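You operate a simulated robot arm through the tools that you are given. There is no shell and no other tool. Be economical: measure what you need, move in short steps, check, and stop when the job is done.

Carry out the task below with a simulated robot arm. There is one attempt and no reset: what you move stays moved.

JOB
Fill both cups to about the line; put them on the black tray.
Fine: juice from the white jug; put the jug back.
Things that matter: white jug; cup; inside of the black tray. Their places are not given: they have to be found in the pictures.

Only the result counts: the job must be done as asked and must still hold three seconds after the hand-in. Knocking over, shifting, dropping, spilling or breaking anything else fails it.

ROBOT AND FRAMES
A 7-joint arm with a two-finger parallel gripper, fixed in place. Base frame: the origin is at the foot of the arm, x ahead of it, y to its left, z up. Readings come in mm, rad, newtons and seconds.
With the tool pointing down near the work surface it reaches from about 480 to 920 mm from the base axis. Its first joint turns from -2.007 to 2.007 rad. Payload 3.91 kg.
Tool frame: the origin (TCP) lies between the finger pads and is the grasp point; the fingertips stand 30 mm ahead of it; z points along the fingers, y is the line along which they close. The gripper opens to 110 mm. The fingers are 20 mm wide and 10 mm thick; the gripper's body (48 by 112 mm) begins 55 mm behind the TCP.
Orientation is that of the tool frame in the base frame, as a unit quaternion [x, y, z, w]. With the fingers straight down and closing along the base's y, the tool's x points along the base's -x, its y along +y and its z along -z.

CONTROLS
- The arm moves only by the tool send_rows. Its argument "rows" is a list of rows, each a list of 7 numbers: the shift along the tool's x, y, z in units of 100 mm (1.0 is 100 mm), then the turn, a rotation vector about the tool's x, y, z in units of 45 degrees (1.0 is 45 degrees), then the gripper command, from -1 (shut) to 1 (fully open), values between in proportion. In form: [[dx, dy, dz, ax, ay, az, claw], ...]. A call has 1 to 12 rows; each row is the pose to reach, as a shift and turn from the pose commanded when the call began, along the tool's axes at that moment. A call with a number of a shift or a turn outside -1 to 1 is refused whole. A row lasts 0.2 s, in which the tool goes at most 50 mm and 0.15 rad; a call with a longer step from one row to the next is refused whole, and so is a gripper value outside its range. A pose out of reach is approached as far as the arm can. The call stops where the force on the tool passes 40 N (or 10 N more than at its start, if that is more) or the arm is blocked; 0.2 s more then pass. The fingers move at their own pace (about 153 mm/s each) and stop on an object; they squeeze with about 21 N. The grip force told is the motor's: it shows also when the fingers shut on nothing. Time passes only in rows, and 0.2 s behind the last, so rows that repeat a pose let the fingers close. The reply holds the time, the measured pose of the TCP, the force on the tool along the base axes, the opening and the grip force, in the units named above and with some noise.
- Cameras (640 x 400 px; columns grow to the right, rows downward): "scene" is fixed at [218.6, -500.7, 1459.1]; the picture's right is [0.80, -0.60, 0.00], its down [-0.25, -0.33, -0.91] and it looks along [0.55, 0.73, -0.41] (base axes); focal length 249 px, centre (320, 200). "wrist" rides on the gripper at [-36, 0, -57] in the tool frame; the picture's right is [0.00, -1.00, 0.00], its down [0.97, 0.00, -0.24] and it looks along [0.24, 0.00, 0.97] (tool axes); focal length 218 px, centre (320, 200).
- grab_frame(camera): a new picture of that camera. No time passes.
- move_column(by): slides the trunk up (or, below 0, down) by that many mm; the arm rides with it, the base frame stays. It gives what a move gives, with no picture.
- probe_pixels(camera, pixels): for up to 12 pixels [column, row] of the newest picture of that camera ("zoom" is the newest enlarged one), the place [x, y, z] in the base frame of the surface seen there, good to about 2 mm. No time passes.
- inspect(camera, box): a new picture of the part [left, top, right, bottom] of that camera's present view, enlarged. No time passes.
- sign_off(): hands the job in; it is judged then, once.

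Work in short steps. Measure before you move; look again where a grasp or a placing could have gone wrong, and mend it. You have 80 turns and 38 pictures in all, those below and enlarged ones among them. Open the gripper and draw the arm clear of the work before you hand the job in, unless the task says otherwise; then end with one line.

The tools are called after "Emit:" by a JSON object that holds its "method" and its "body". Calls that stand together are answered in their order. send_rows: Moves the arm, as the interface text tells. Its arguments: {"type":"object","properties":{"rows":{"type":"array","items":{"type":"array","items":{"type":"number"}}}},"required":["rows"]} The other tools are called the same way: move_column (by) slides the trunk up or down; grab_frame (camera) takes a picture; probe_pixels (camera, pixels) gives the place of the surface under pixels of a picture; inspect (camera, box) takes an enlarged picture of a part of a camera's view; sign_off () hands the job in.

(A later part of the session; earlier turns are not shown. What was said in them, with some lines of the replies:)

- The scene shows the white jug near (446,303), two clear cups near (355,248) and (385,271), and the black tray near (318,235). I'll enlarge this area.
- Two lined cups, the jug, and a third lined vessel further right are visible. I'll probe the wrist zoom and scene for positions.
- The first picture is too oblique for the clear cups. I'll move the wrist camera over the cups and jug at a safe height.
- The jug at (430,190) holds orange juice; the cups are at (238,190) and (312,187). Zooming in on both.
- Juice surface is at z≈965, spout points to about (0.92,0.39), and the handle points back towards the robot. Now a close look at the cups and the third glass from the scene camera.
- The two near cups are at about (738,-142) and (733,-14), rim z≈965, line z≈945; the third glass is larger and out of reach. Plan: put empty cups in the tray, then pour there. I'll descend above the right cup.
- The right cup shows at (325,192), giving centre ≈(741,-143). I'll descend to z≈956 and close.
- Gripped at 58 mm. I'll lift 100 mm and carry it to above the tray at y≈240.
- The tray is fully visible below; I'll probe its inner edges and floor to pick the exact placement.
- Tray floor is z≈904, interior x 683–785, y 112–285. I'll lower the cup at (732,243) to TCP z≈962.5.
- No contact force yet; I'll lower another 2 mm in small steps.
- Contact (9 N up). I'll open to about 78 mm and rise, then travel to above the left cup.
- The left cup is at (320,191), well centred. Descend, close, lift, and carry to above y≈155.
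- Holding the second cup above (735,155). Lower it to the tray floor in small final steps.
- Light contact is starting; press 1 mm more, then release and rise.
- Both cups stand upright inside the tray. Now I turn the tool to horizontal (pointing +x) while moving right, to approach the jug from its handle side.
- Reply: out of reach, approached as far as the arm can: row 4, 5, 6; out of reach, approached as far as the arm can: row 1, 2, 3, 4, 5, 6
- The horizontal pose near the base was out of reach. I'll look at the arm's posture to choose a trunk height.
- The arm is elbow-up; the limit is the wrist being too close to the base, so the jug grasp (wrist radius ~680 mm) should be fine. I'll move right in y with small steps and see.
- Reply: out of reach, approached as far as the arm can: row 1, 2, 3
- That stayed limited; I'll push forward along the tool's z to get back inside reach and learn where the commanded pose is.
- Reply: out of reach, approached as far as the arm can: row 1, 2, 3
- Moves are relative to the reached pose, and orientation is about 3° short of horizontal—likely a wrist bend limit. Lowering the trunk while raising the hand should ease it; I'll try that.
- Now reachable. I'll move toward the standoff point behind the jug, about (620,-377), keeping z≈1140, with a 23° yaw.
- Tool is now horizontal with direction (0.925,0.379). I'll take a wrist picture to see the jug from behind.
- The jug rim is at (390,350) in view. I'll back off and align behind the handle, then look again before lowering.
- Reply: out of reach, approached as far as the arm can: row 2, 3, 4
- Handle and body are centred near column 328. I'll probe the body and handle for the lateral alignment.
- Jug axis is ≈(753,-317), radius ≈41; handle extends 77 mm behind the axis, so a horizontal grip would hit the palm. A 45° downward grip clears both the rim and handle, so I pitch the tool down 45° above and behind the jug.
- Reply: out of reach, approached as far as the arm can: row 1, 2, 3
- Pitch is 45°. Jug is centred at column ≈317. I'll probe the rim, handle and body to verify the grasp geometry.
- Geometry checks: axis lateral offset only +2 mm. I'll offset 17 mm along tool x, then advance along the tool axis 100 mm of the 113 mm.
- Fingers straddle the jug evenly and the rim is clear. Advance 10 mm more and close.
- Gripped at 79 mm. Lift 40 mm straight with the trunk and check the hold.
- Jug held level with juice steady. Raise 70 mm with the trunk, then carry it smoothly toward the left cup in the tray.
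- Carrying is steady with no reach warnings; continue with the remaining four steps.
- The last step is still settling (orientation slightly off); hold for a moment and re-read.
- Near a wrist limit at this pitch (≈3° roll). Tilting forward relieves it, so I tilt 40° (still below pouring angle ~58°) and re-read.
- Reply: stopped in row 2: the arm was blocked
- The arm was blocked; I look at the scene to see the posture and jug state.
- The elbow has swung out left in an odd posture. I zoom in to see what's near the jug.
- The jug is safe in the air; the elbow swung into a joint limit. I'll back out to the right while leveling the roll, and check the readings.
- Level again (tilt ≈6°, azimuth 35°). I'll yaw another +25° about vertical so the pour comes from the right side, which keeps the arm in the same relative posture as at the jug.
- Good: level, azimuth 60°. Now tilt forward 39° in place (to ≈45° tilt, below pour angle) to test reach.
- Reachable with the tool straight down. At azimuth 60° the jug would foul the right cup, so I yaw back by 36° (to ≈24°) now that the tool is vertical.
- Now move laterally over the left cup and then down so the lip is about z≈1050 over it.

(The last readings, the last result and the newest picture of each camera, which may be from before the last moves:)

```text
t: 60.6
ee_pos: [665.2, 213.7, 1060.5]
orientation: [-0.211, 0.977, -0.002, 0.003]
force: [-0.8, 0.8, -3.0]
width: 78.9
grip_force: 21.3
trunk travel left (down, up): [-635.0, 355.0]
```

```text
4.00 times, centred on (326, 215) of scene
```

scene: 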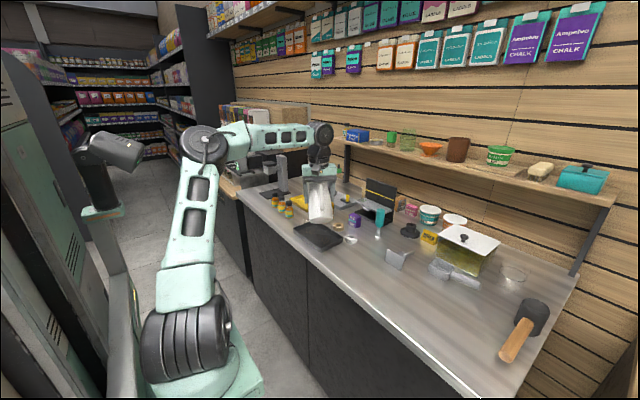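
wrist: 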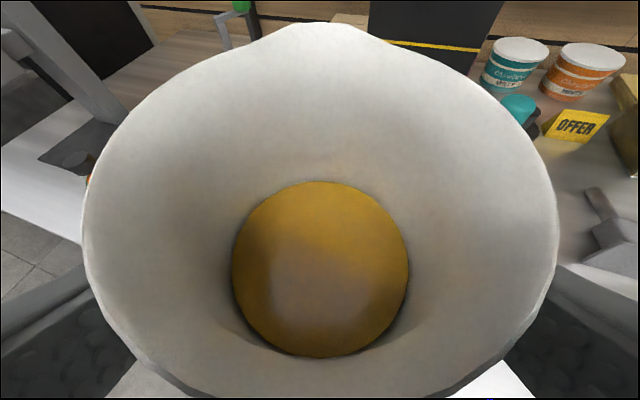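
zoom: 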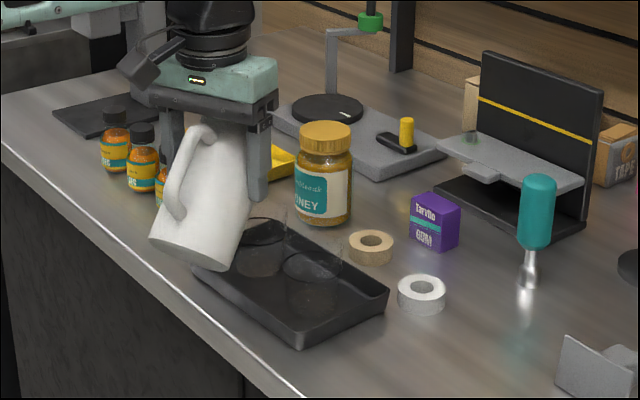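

Position looks right. Now lower and tilt to ≈53° (lip z≈1010), still just short of the expected pour angle.

Emit:
{"method": "send_rows", "body": {"rows": [[0.01, 0, 0.1, 0, 0.06, 0, -1], [0.02, 0, 0.2, 0, 0.12, 0, -1], [0.02, 0, 0.31, 0, 0.178, 0, -1], [0.02, 0, 0.31, 0, 0.178, 0, -1]]}}

Emit:
{"method": "grab_frame", "body": {"camera": "wrist"}}

```text
t: 61.6
ee_pos: [663.8, 212.6, 1029.0]
orientation: [-0.211, 0.975, -0.016, -0.065]
force: [-0.3, -0.3, -3.1]
width: 79.1
grip_force: 20.7
trunk travel left (down, up): [-635.0, 355.0]
```

```text
11 pictures are left
```

wrist: 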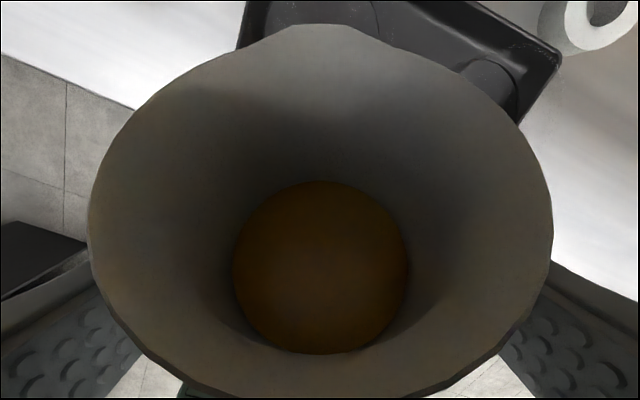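

The spout is at (322,28) in view; I probe it to verify the lip position over the cup.

Emit:
{"method": "probe_pixels", "body": {"camera": "wrist", "pixels": [[322, 29], [300, 31], [345, 31], [120, 140], [525, 140], [320, 270]]}}

```text
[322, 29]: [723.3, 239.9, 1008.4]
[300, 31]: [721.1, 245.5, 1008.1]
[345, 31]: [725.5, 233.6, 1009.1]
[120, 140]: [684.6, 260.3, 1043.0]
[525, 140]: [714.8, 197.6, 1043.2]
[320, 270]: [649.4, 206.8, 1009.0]
```

Lip is at (723,240,1008), 10 mm short of the cup centre – ideal. Tilt to 58°, holding the lip in place, and hold a second.

Emit:
{"method": "send_rows", "body": {"rows": [[-0.004, 0, -0.03, 0, 0.055, 0, -1], [-0.009, 0, -0.059, 0, 0.111, 0, -1], [-0.009, 0, -0.059, 0, 0.111, 0, -1], [-0.009, 0, -0.059, 0, 0.111, 0, -1]]}}

Emit:
{"method": "inspect", "body": {"camera": "scene", "box": [286, 195, 366, 255]}}

```text
t: 62.6
ee_pos: [664.6, 212.0, 1035.7]
orientation: [-0.21, 0.971, -0.025, -0.108]
force: [0.8, -0.2, -3.4]
width: 79.3
grip_force: 21.1
trunk travel left (down, up): [-635.0, 355.0]
```

```text
6.67 times, centred on (326, 225) of scene
```

zoom: 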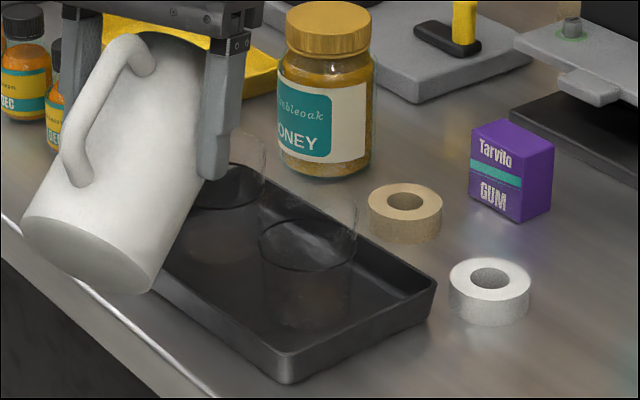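

No juice in the cup yet. Tilt another 5° to ≈63° and look.

Emit:
{"method": "send_rows", "body": {"rows": [[-0.004, 0, -0.03, 0, 0.055, 0, -1], [-0.009, 0, -0.059, 0, 0.111, 0, -1], [-0.009, 0, -0.059, 0, 0.111, 0, -1]]}}

Emit:
{"method": "inspect", "body": {"camera": "scene", "box": [296, 205, 360, 253]}}

```text
t: 63.4
ee_pos: [667.9, 215.0, 1040.0]
orientation: [-0.208, 0.966, -0.034, -0.15]
force: [0.3, -0.9, -3.7]
width: 78.8
grip_force: 21.0
trunk travel left (down, up): [-635.0, 355.0]
```

```text
8.33 times, centred on (328, 229) of scene
```

zoom: 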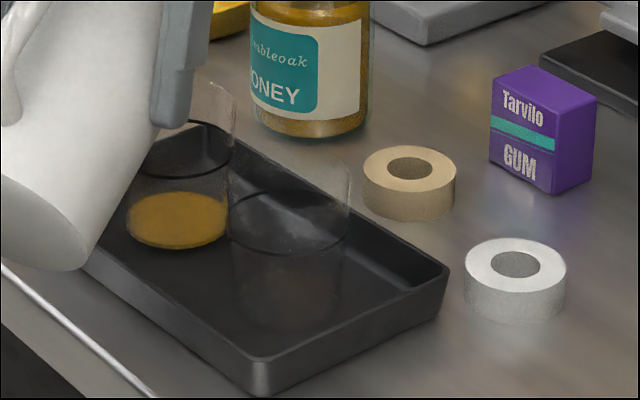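

Juice is landing in the left cup (level ~6–8 mm). Hold briefly at this tilt and look at the rate.

Emit:
{"method": "send_rows", "body": {"rows": [[0, 0, 0, 0, 0, 0, -1], [0, 0, 0, 0, 0, 0, -1], [0, 0, 0, 0, 0, 0, -1]]}}

Emit:
{"method": "inspect", "body": {"camera": "scene", "box": [296, 205, 360, 253]}}

```text
t: 64.2
ee_pos: [666.3, 214.3, 1040.7]
orientation: [-0.208, 0.966, -0.034, -0.151]
force: [0.6, -0.2, -3.5]
width: 79.1
grip_force: 21.3
trunk travel left (down, up): [-635.0, 355.0]
```

```text
8.33 times, centred on (328, 229) of scene
```

zoom: 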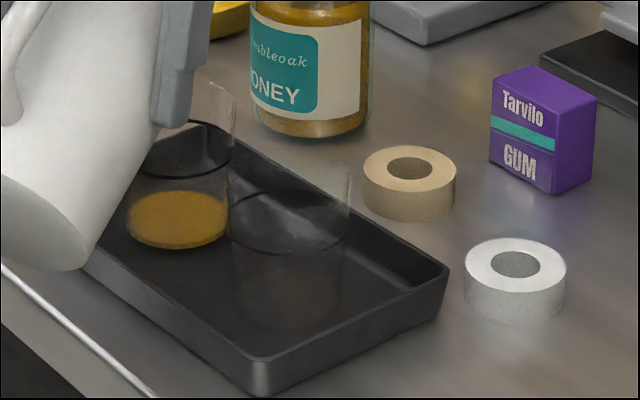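

Flow stops at each tilt, so level is set by angle: ~10 mm now. Tilt 4° more and check.

Emit:
{"method": "send_rows", "body": {"rows": [[-0.002, 0, -0.016, 0, 0.03, 0, -1], [-0.005, 0, -0.032, 0, 0.06, 0, -1], [-0.007, 0, -0.047, 0, 0.089, 0, -1], [-0.007, 0, -0.047, 0, 0.089, 0, -1], [-0.007, 0, -0.047, 0, 0.089, 0, -1], [-0.007, 0, -0.047, 0, 0.089, 0, -1]]}}

Emit:
{"method": "inspect", "body": {"camera": "scene", "box": [296, 205, 360, 253]}}

```text
t: 65.6
ee_pos: [669.4, 215.4, 1045.0]
orientation: [-0.208, 0.96, -0.042, -0.183]
force: [-0.7, 0.2, -2.8]
width: 79.0
grip_force: 21.1
trunk travel left (down, up): [-635.0, 355.0]
```

```text
8.33 times, centred on (328, 229) of scene
```

zoom: 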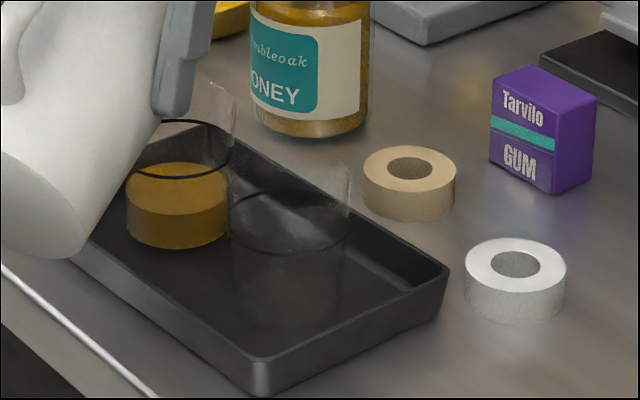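

Level is about half of the line height (surface front edge at row ~213, line front at ~180, bottom ~248). 4° gave ~24 px, so I tilt 4.8° more.

Emit:
{"method": "send_rows", "body": {"rows": [[-0.002, 0, -0.016, 0, 0.03, 0, -1], [-0.005, 0, -0.032, 0, 0.06, 0, -1], [-0.0084, 0, -0.0564, 0, 0.1067, 0, -1], [-0.0084, 0, -0.0564, 0, 0.1067, 0, -1], [-0.0084, 0, -0.0564, 0, 0.1067, 0, -1], [-0.0084, 0, -0.0564, 0, 0.1067, 0, -1]]}}

Emit:
{"method": "inspect", "body": {"camera": "scene", "box": [296, 205, 360, 253]}}

```text
t: 67.0
ee_pos: [671.9, 216.9, 1050.0]
orientation: [-0.205, 0.951, -0.05, -0.224]
force: [0.5, -0.8, -2.8]
width: 79.0
grip_force: 21.3
trunk travel left (down, up): [-635.0, 355.0]
```

```text
8.33 times, centred on (328, 229) of scene
```

zoom: 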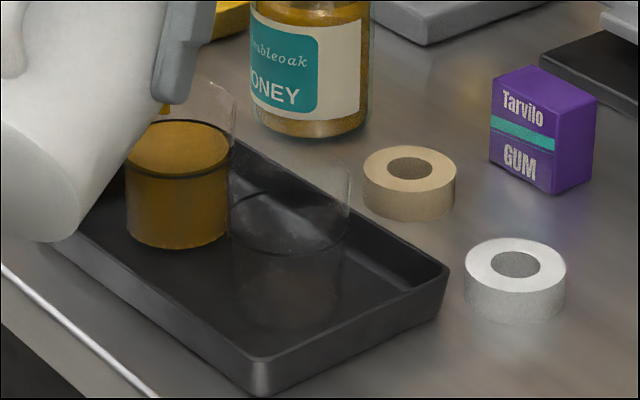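

Juice is at the line with a trickle still falling; tilt back 15° at once.

Emit:
{"method": "send_rows", "body": {"rows": [[0.013, 0, 0.09, 0, -0.18, 0, -1], [0.026, 0, 0.15, 0, -0.34, 0, -1], [0.026, 0, 0.15, 0, -0.34, 0, -1]]}}

Emit:
{"method": "inspect", "body": {"camera": "scene", "box": [296, 205, 360, 253]}}

```text
t: 67.8
ee_pos: [663.8, 214.1, 1038.5]
orientation: [-0.211, 0.973, -0.021, -0.094]
force: [0.2, -0.3, -3.0]
width: 78.9
grip_force: 21.8
trunk travel left (down, up): [-635.0, 355.0]
```

```text
8.33 times, centred on (328, 229) of scene
```

zoom: 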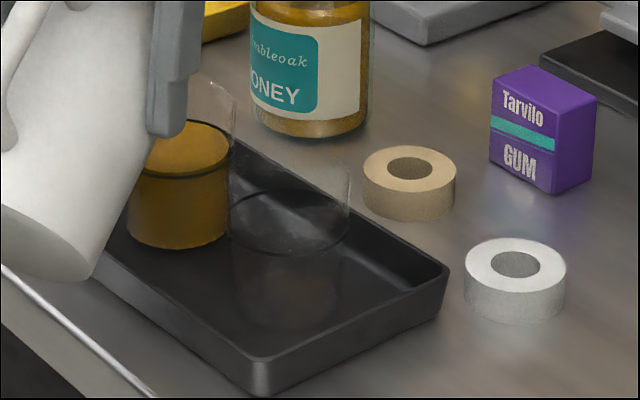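

Left cup sits just at/above its line. Now shift the jug (56° tilt) over to the right cup with the same relative offset.

Emit:
{"method": "send_rows", "body": {"rows": [[0.08, -0.15, 0.016, 0, 0, 0, -1], [0.16, -0.35, 0.033, 0, 0, 0, -1], [0.25, -0.58, 0.05, 0, 0, 0, -1], [0.329, -0.809, 0.066, 0, 0, 0, -1], [0.329, -0.809, 0.066, 0, 0, 0, -1]]}}

```text
t: 69.0
ee_pos: [665.9, 126.2, 1037.1]
orientation: [-0.21, 0.973, -0.022, -0.095]
force: [-0.3, -0.2, -2.9]
width: 79.0
grip_force: 21.0
trunk travel left (down, up): [-635.0, 355.0]
```

Lip should be at ≈(724,153), 11 mm short of the right cup's centre. Tilt to ≈70° holding the lip in place.

Emit:
{"method": "send_rows", "body": {"rows": [[-0.01, 0, -0.05, 0, 0.1, 0, -1], [-0.026, 0, -0.104, 0, 0.2, 0, -1], [-0.043, 0, -0.157, 0, 0.304, 0, -1], [-0.043, 0, -0.157, 0, 0.304, 0, -1], [-0.043, 0, -0.157, 0, 0.304, 0, -1]]}}

```text
t: 70.2
ee_pos: [671.9, 128.5, 1052.5]
orientation: [-0.206, 0.955, -0.047, -0.211]
force: [0.6, 0.3, -1.9]
width: 78.9
grip_force: 21.0
trunk travel left (down, up): [-635.0, 355.0]
```

Tilt 70°, about where flow stopped before. Tilt 7° more slowly and look.

Emit:
{"method": "send_rows", "body": {"rows": [[-0.003, 0, -0.016, 0, 0.03, 0, -1], [-0.006, 0, -0.032, 0, 0.06, 0, -1], [-0.01, 0, -0.048, 0, 0.09, 0, -1], [-0.014, 0, -0.064, 0, 0.12, 0, -1], [-0.017, 0, -0.081, 0, 0.1556, 0, -1], [-0.017, 0, -0.081, 0, 0.1556, 0, -1], [-0.017, 0, -0.081, 0, 0.1556, 0, -1], [-0.017, 0, -0.081, 0, 0.1556, 0, -1]]}}

Emit:
{"method": "inspect", "body": {"camera": "scene", "box": [296, 205, 360, 253]}}

```text
t: 72.0
ee_pos: [677.2, 131.7, 1057.4]
orientation: [-0.203, 0.94, -0.059, -0.269]
force: [0.2, -0.2, -2.3]
width: 78.8
grip_force: 21.1
trunk travel left (down, up): [-635.0, 355.0]
```

```text
8.33 times, centred on (328, 229) of scene
```

zoom: 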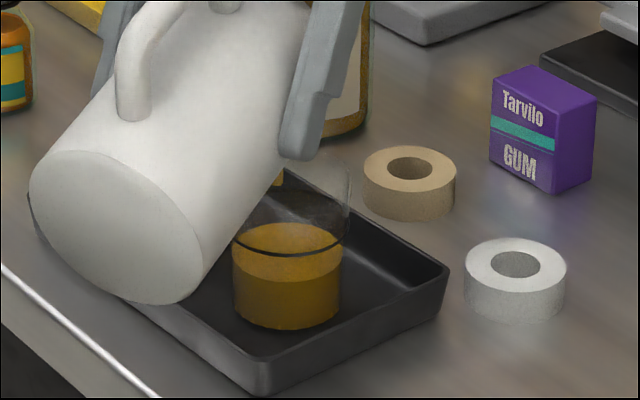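

Right cup is at ~63% of the line height with a trickle. Tilt 3.2° more, then check.

Emit:
{"method": "send_rows", "body": {"rows": [[-0.003, 0, -0.016, 0, 0.03, 0, -1], [-0.005, 0, -0.028, 0, 0.053, 0, -1], [-0.007, 0, -0.038, 0, 0.071, 0, -1], [-0.007, 0, -0.038, 0, 0.071, 0, -1], [-0.007, 0, -0.038, 0, 0.071, 0, -1]]}}

Emit:
{"method": "inspect", "body": {"camera": "scene", "box": [296, 205, 360, 253]}}

```text
t: 73.2
ee_pos: [679.5, 132.0, 1061.6]
orientation: [-0.201, 0.932, -0.065, -0.294]
force: [0.0, 0.4, -2.1]
width: 79.1
grip_force: 20.4
trunk travel left (down, up): [-635.0, 355.0]
```

```text
8.33 times, centred on (328, 229) of scene
```

zoom: 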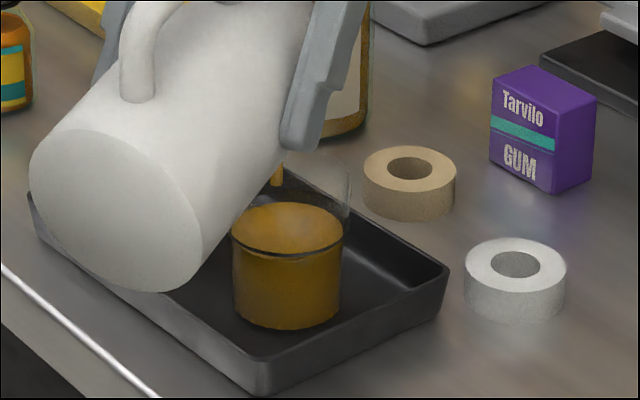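

Just below the line with a thin trickle; one short beat more, then tilt back.

Emit:
{"method": "send_rows", "body": {"rows": [[0, 0, 0, 0, 0, 0, -1], [0.003, 0, 0.08, 0, -0.13, 0, -1], [0.007, 0, 0.16, 0, -0.3, 0, -1], [0.007, 0, 0.16, 0, -0.4, 0, -1], [0.007, 0, 0.16, 0, -0.4, 0, -1]]}}

Emit:
{"method": "inspect", "body": {"camera": "scene", "box": [296, 205, 360, 253]}}

```text
t: 74.4
ee_pos: [670.2, 128.8, 1048.1]
orientation: [-0.209, 0.967, -0.034, -0.144]
force: [-0.3, 0.5, -2.0]
width: 79.2
grip_force: 21.4
trunk travel left (down, up): [-635.0, 355.0]
```

```text
8.33 times, centred on (328, 229) of scene
```

zoom: 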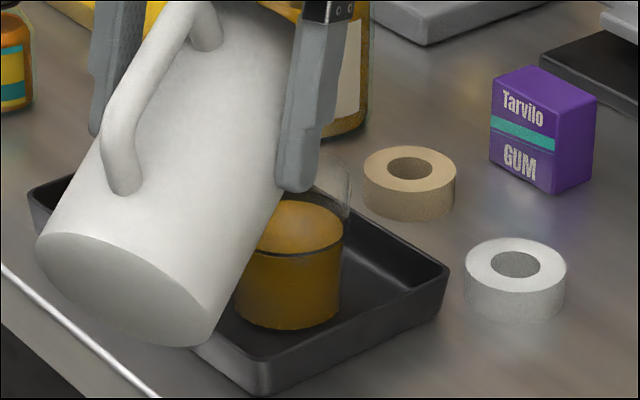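

Both cups are at about the line. Now return the jug: raise 80 mm with the trunk, straighten to tool-down, and move right.

Emit:
{"method": "move_column", "body": {"by": 80}}

Emit:
{"method": "send_rows", "body": {"rows": [[0, 0, 0, 0, -0.12, 0, -1], [0, 0, 0, 0, -0.25, 0, -1], [0, 0, 0, 0, -0.378, 0, -1], [0, 0, 0, 0, -0.378, 0, -1]]}}

Emit:
{"method": "send_rows", "body": {"rows": [[0.04, -0.15, 0, 0, 0, 0, -1], [0.11, -0.4, 0, 0, 0, 0, -1], [0.18, -0.65, 0, 0, 0, 0, -1], [0.25, -0.88, 0, 0, 0, 0, -1]]}}

Emit:
{"method": "send_rows", "body": {"rows": [[0.04, -0.15, 0, 0, 0, 0, -1], [0.11, -0.4, 0, 0, 0, 0, -1], [0.18, -0.65, 0, 0, 0, 0, -1], [0.25, -0.88, 0, 0, 0, 0, -1]]}}

```text
t: 75.6
ee_pos: [670.4, 127.7, 1127.0]
orientation: [-0.209, 0.966, -0.033, -0.146]
force: [0.4, -0.4, -2.6]
width: 78.9
grip_force: 20.7
trunk travel left (down, up): [-715.0, 275.0]
```

```text
t: 76.6
ee_pos: [670.4, 127.3, 1127.9]
orientation: [-0.212, 0.977, -0.002, 0.001]
force: [-0.5, -0.1, -2.0]
width: 78.8
grip_force: 20.8
trunk travel left (down, up): [-715.0, 275.0]
```

```text
t: 77.6
ee_pos: [684.3, 37.1, 1129.3]
orientation: [-0.212, 0.977, 0.0, 0.0]
force: [0.5, 0.4, -1.9]
width: 79.3
grip_force: 21.0
trunk travel left (down, up): [-715.0, 275.0]
```

```text
t: 78.6
ee_pos: [697.3, -51.6, 1128.5]
orientation: [-0.212, 0.977, 0.0, -0.001]
force: [-0.7, 1.0, -1.8]
width: 78.9
grip_force: 21.1
trunk travel left (down, up): [-715.0, 275.0]
```

On course. Three more steps to the jug's spot, with a 2.5° yaw correction at the end.

Emit:
{"method": "send_rows", "body": {"rows": [[0.04, -0.15, 0, 0, 0, 0, -1], [0.11, -0.4, 0, 0, 0, 0, -1], [0.18, -0.65, 0, 0, 0, 0, -1], [0.25, -0.88, 0, 0, 0, 0, -1]]}}

Emit:
{"method": "send_rows", "body": {"rows": [[0.04, -0.15, 0, 0, 0, 0, -1], [0.11, -0.4, 0, 0, 0, 0, -1], [0.18, -0.65, 0, 0, 0, 0, -1], [0.25, -0.88, 0, 0, 0, 0, -1]]}}

Emit:
{"method": "send_rows", "body": {"rows": [[0.04, -0.15, 0, 0, 0, 0, -1], [0.11, -0.4, 0, 0, 0, 0, -1], [0.18, -0.65, 0, 0, 0, 0, -1], [0.25, -0.88, 0, 0, 0, 0.05, -1], [0.25, -0.88, 0, 0, 0, 0.05, -1]]}}

```text
t: 79.6
ee_pos: [710.4, -142.1, 1128.9]
orientation: [-0.212, 0.977, -0.002, 0.001]
force: [-0.7, -0.1, -2.1]
width: 79.2
grip_force: 20.9
trunk travel left (down, up): [-715.0, 275.0]
```

```text
t: 80.6
ee_pos: [723.9, -231.7, 1128.6]
orientation: [-0.211, 0.977, -0.002, 0.001]
force: [0.0, 0.0, -2.1]
width: 78.8
grip_force: 20.7
trunk travel left (down, up): [-715.0, 275.0]
```

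```text
t: 81.8
ee_pos: [738.8, -325.0, 1129.4]
orientation: [-0.192, 0.981, -0.001, 0.001]
force: [-0.1, -0.1, -0.9]
width: 79.1
grip_force: 21.6
trunk travel left (down, up): [-715.0, 275.0]
```

Above the jug's spot at (739,-325). Pitch back 45° so the jug is upright, then read.

Emit:
{"method": "send_rows", "body": {"rows": [[0, 0, 0, 0, -0.17, 0, -1], [0, 0, 0, 0, -0.34, 0, -1], [0, 0, 0, 0, -0.51, 0, -1], [0, 0, 0, 0, -0.68, 0, -1], [0, 0, 0, 0, -0.85, 0, -1], [0, 0, 0, 0, -1, 0, -1], [0, 0, 0, 0, -1, 0, -1]]}}

```text
t: 83.4
ee_pos: [737.6, -322.6, 1129.0]
orientation: [-0.178, 0.907, 0.073, 0.376]
force: [0.6, -0.4, -2.1]
width: 78.8
grip_force: 20.8
trunk travel left (down, up): [-715.0, 275.0]
```

Pose matches the grasp pose. Lower 132 mm with the trunk, then finish gently.

Emit:
{"method": "move_column", "body": {"by": -132}}

Emit:
{"method": "send_rows", "body": {"rows": [[0.018, 0, 0.018, 0, 0, 0, -1], [0.035, 0, 0.035, 0, 0, 0, -1], [0.035, 0, 0.035, 0, 0, 0, -1]]}}

```text
t: 85.0
ee_pos: [737.6, -324.7, 997.2]
orientation: [-0.178, 0.907, 0.072, 0.376]
force: [-0.2, 0.0, -1.7]
width: 79.1
grip_force: 21.1
trunk travel left (down, up): [-583.0, 407.0]
```

```text
t: 85.8
ee_pos: [736.2, -324.1, 993.1]
orientation: [-0.179, 0.907, 0.073, 0.375]
force: [0.2, 0.2, -1.3]
width: 79.2
grip_force: 21.5
trunk travel left (down, up): [-583.0, 407.0]
```

Still hanging freely (−1.3 N). Lower in 1 mm steps until contact.

Emit:
{"method": "send_rows", "body": {"rows": [[0.007, 0, 0.007, 0, 0, 0, -1], [0.014, 0, 0.014, 0, 0, 0, -1], [0.014, 0, 0.014, 0, 0, 0, -1]]}}

Emit:
{"method": "send_rows", "body": {"rows": [[0.007, 0, 0.007, 0, 0, 0, -1], [0.007, 0, 0.007, 0, 0, 0, -1]]}}

```text
t: 86.6
ee_pos: [736.8, -323.0, 991.5]
orientation: [-0.179, 0.906, 0.072, 0.376]
force: [0.9, 4.0, 10.1]
width: 79.2
grip_force: 20.9
trunk travel left (down, up): [-583.0, 407.0]
```

```text
t: 87.2
ee_pos: [737.5, -324.8, 990.9]
orientation: [-0.179, 0.907, 0.072, 0.376]
force: [3.5, 4.0, 12.9]
width: 78.8
grip_force: 21.1
trunk travel left (down, up): [-583.0, 407.0]
```

The jug is on the surface (13 N). Open fully and retreat along the tool axis.

Emit:
{"method": "send_rows", "body": {"rows": [[0, 0, 0, 0, 0, 0, -0.2], [0, 0, 0, 0, 0, 0, 0.5], [0, 0, 0, 0, 0, 0, 1], [0, 0, 0, 0, 0, 0, 1], [0, 0, 0, 0, 0, 0, 1]]}}

Emit:
{"method": "send_rows", "body": {"rows": [[0, 0, -0.15, 0, 0, 0, 1], [0, 0, -0.4, 0, 0, 0, 1], [0, 0, -0.7, 0, 0, 0, 1], [0, 0, -1, 0, 0, 0, 1], [0, 0, -1, 0, 0, 0, 1]]}}

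Emit:
{"method": "move_column", "body": {"by": 150}}

Emit:
{"method": "grab_frame", "body": {"camera": "scene"}}

```text
t: 88.4
ee_pos: [737.6, -323.4, 990.8]
orientation: [-0.178, 0.907, 0.073, 0.376]
force: [-0.1, 0.2, 2.0]
width: 110.3
grip_force: 0.1
trunk travel left (down, up): [-583.0, 407.0]
```

```text
t: 89.6
ee_pos: [668.9, -351.4, 1061.4]
orientation: [-0.178, 0.907, 0.073, 0.375]
force: [0.2, -0.3, 0.1]
width: 109.6
grip_force: 0.0
trunk travel left (down, up): [-583.0, 407.0]
```

```text
t: 91.3
ee_pos: [671.4, -351.2, 1211.5]
orientation: [-0.177, 0.907, 0.072, 0.376]
force: [-0.9, 0.2, 0.5]
width: 110.1
grip_force: 0.1
trunk travel left (down, up): [-733.0, 257.0]
```

```text
1 pictures are left
```

scene: 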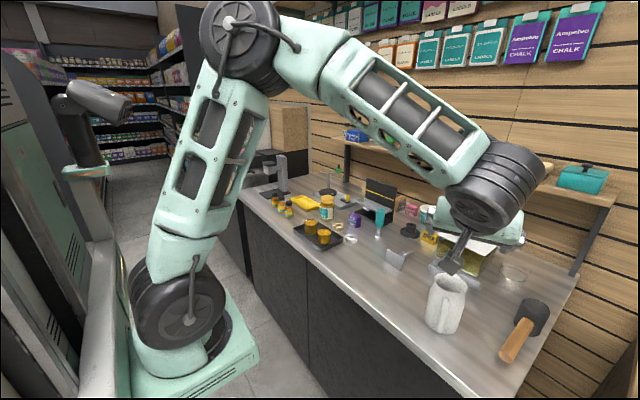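

The jug stands where it started, at (446,303), and the arm is clear. I use the last picture to check the cups.

Emit:
{"method": "inspect", "body": {"camera": "scene", "box": [286, 205, 350, 253]}}

```text
8.33 times, centred on (318, 229) of scene
```

zoom: 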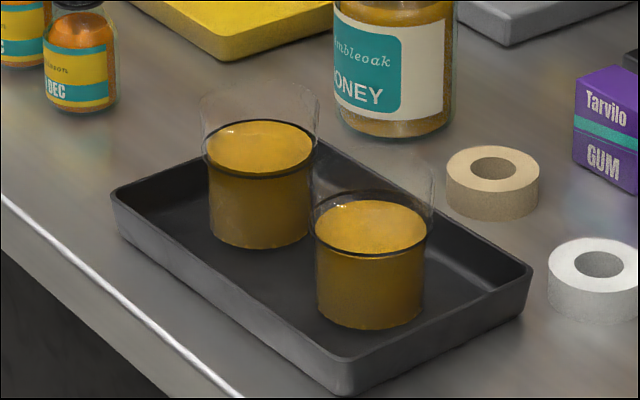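

Both cups are filled to about the line and stand inside the tray with no visible spill, so I hand the job in.

Emit:
{"method": "sign_off", "body": {}}

```text
The job is handed in.
```

Both cups are filled to about the line and standing in the black tray, with no spill visible in the last picture, and the white jug is back in its original spot.
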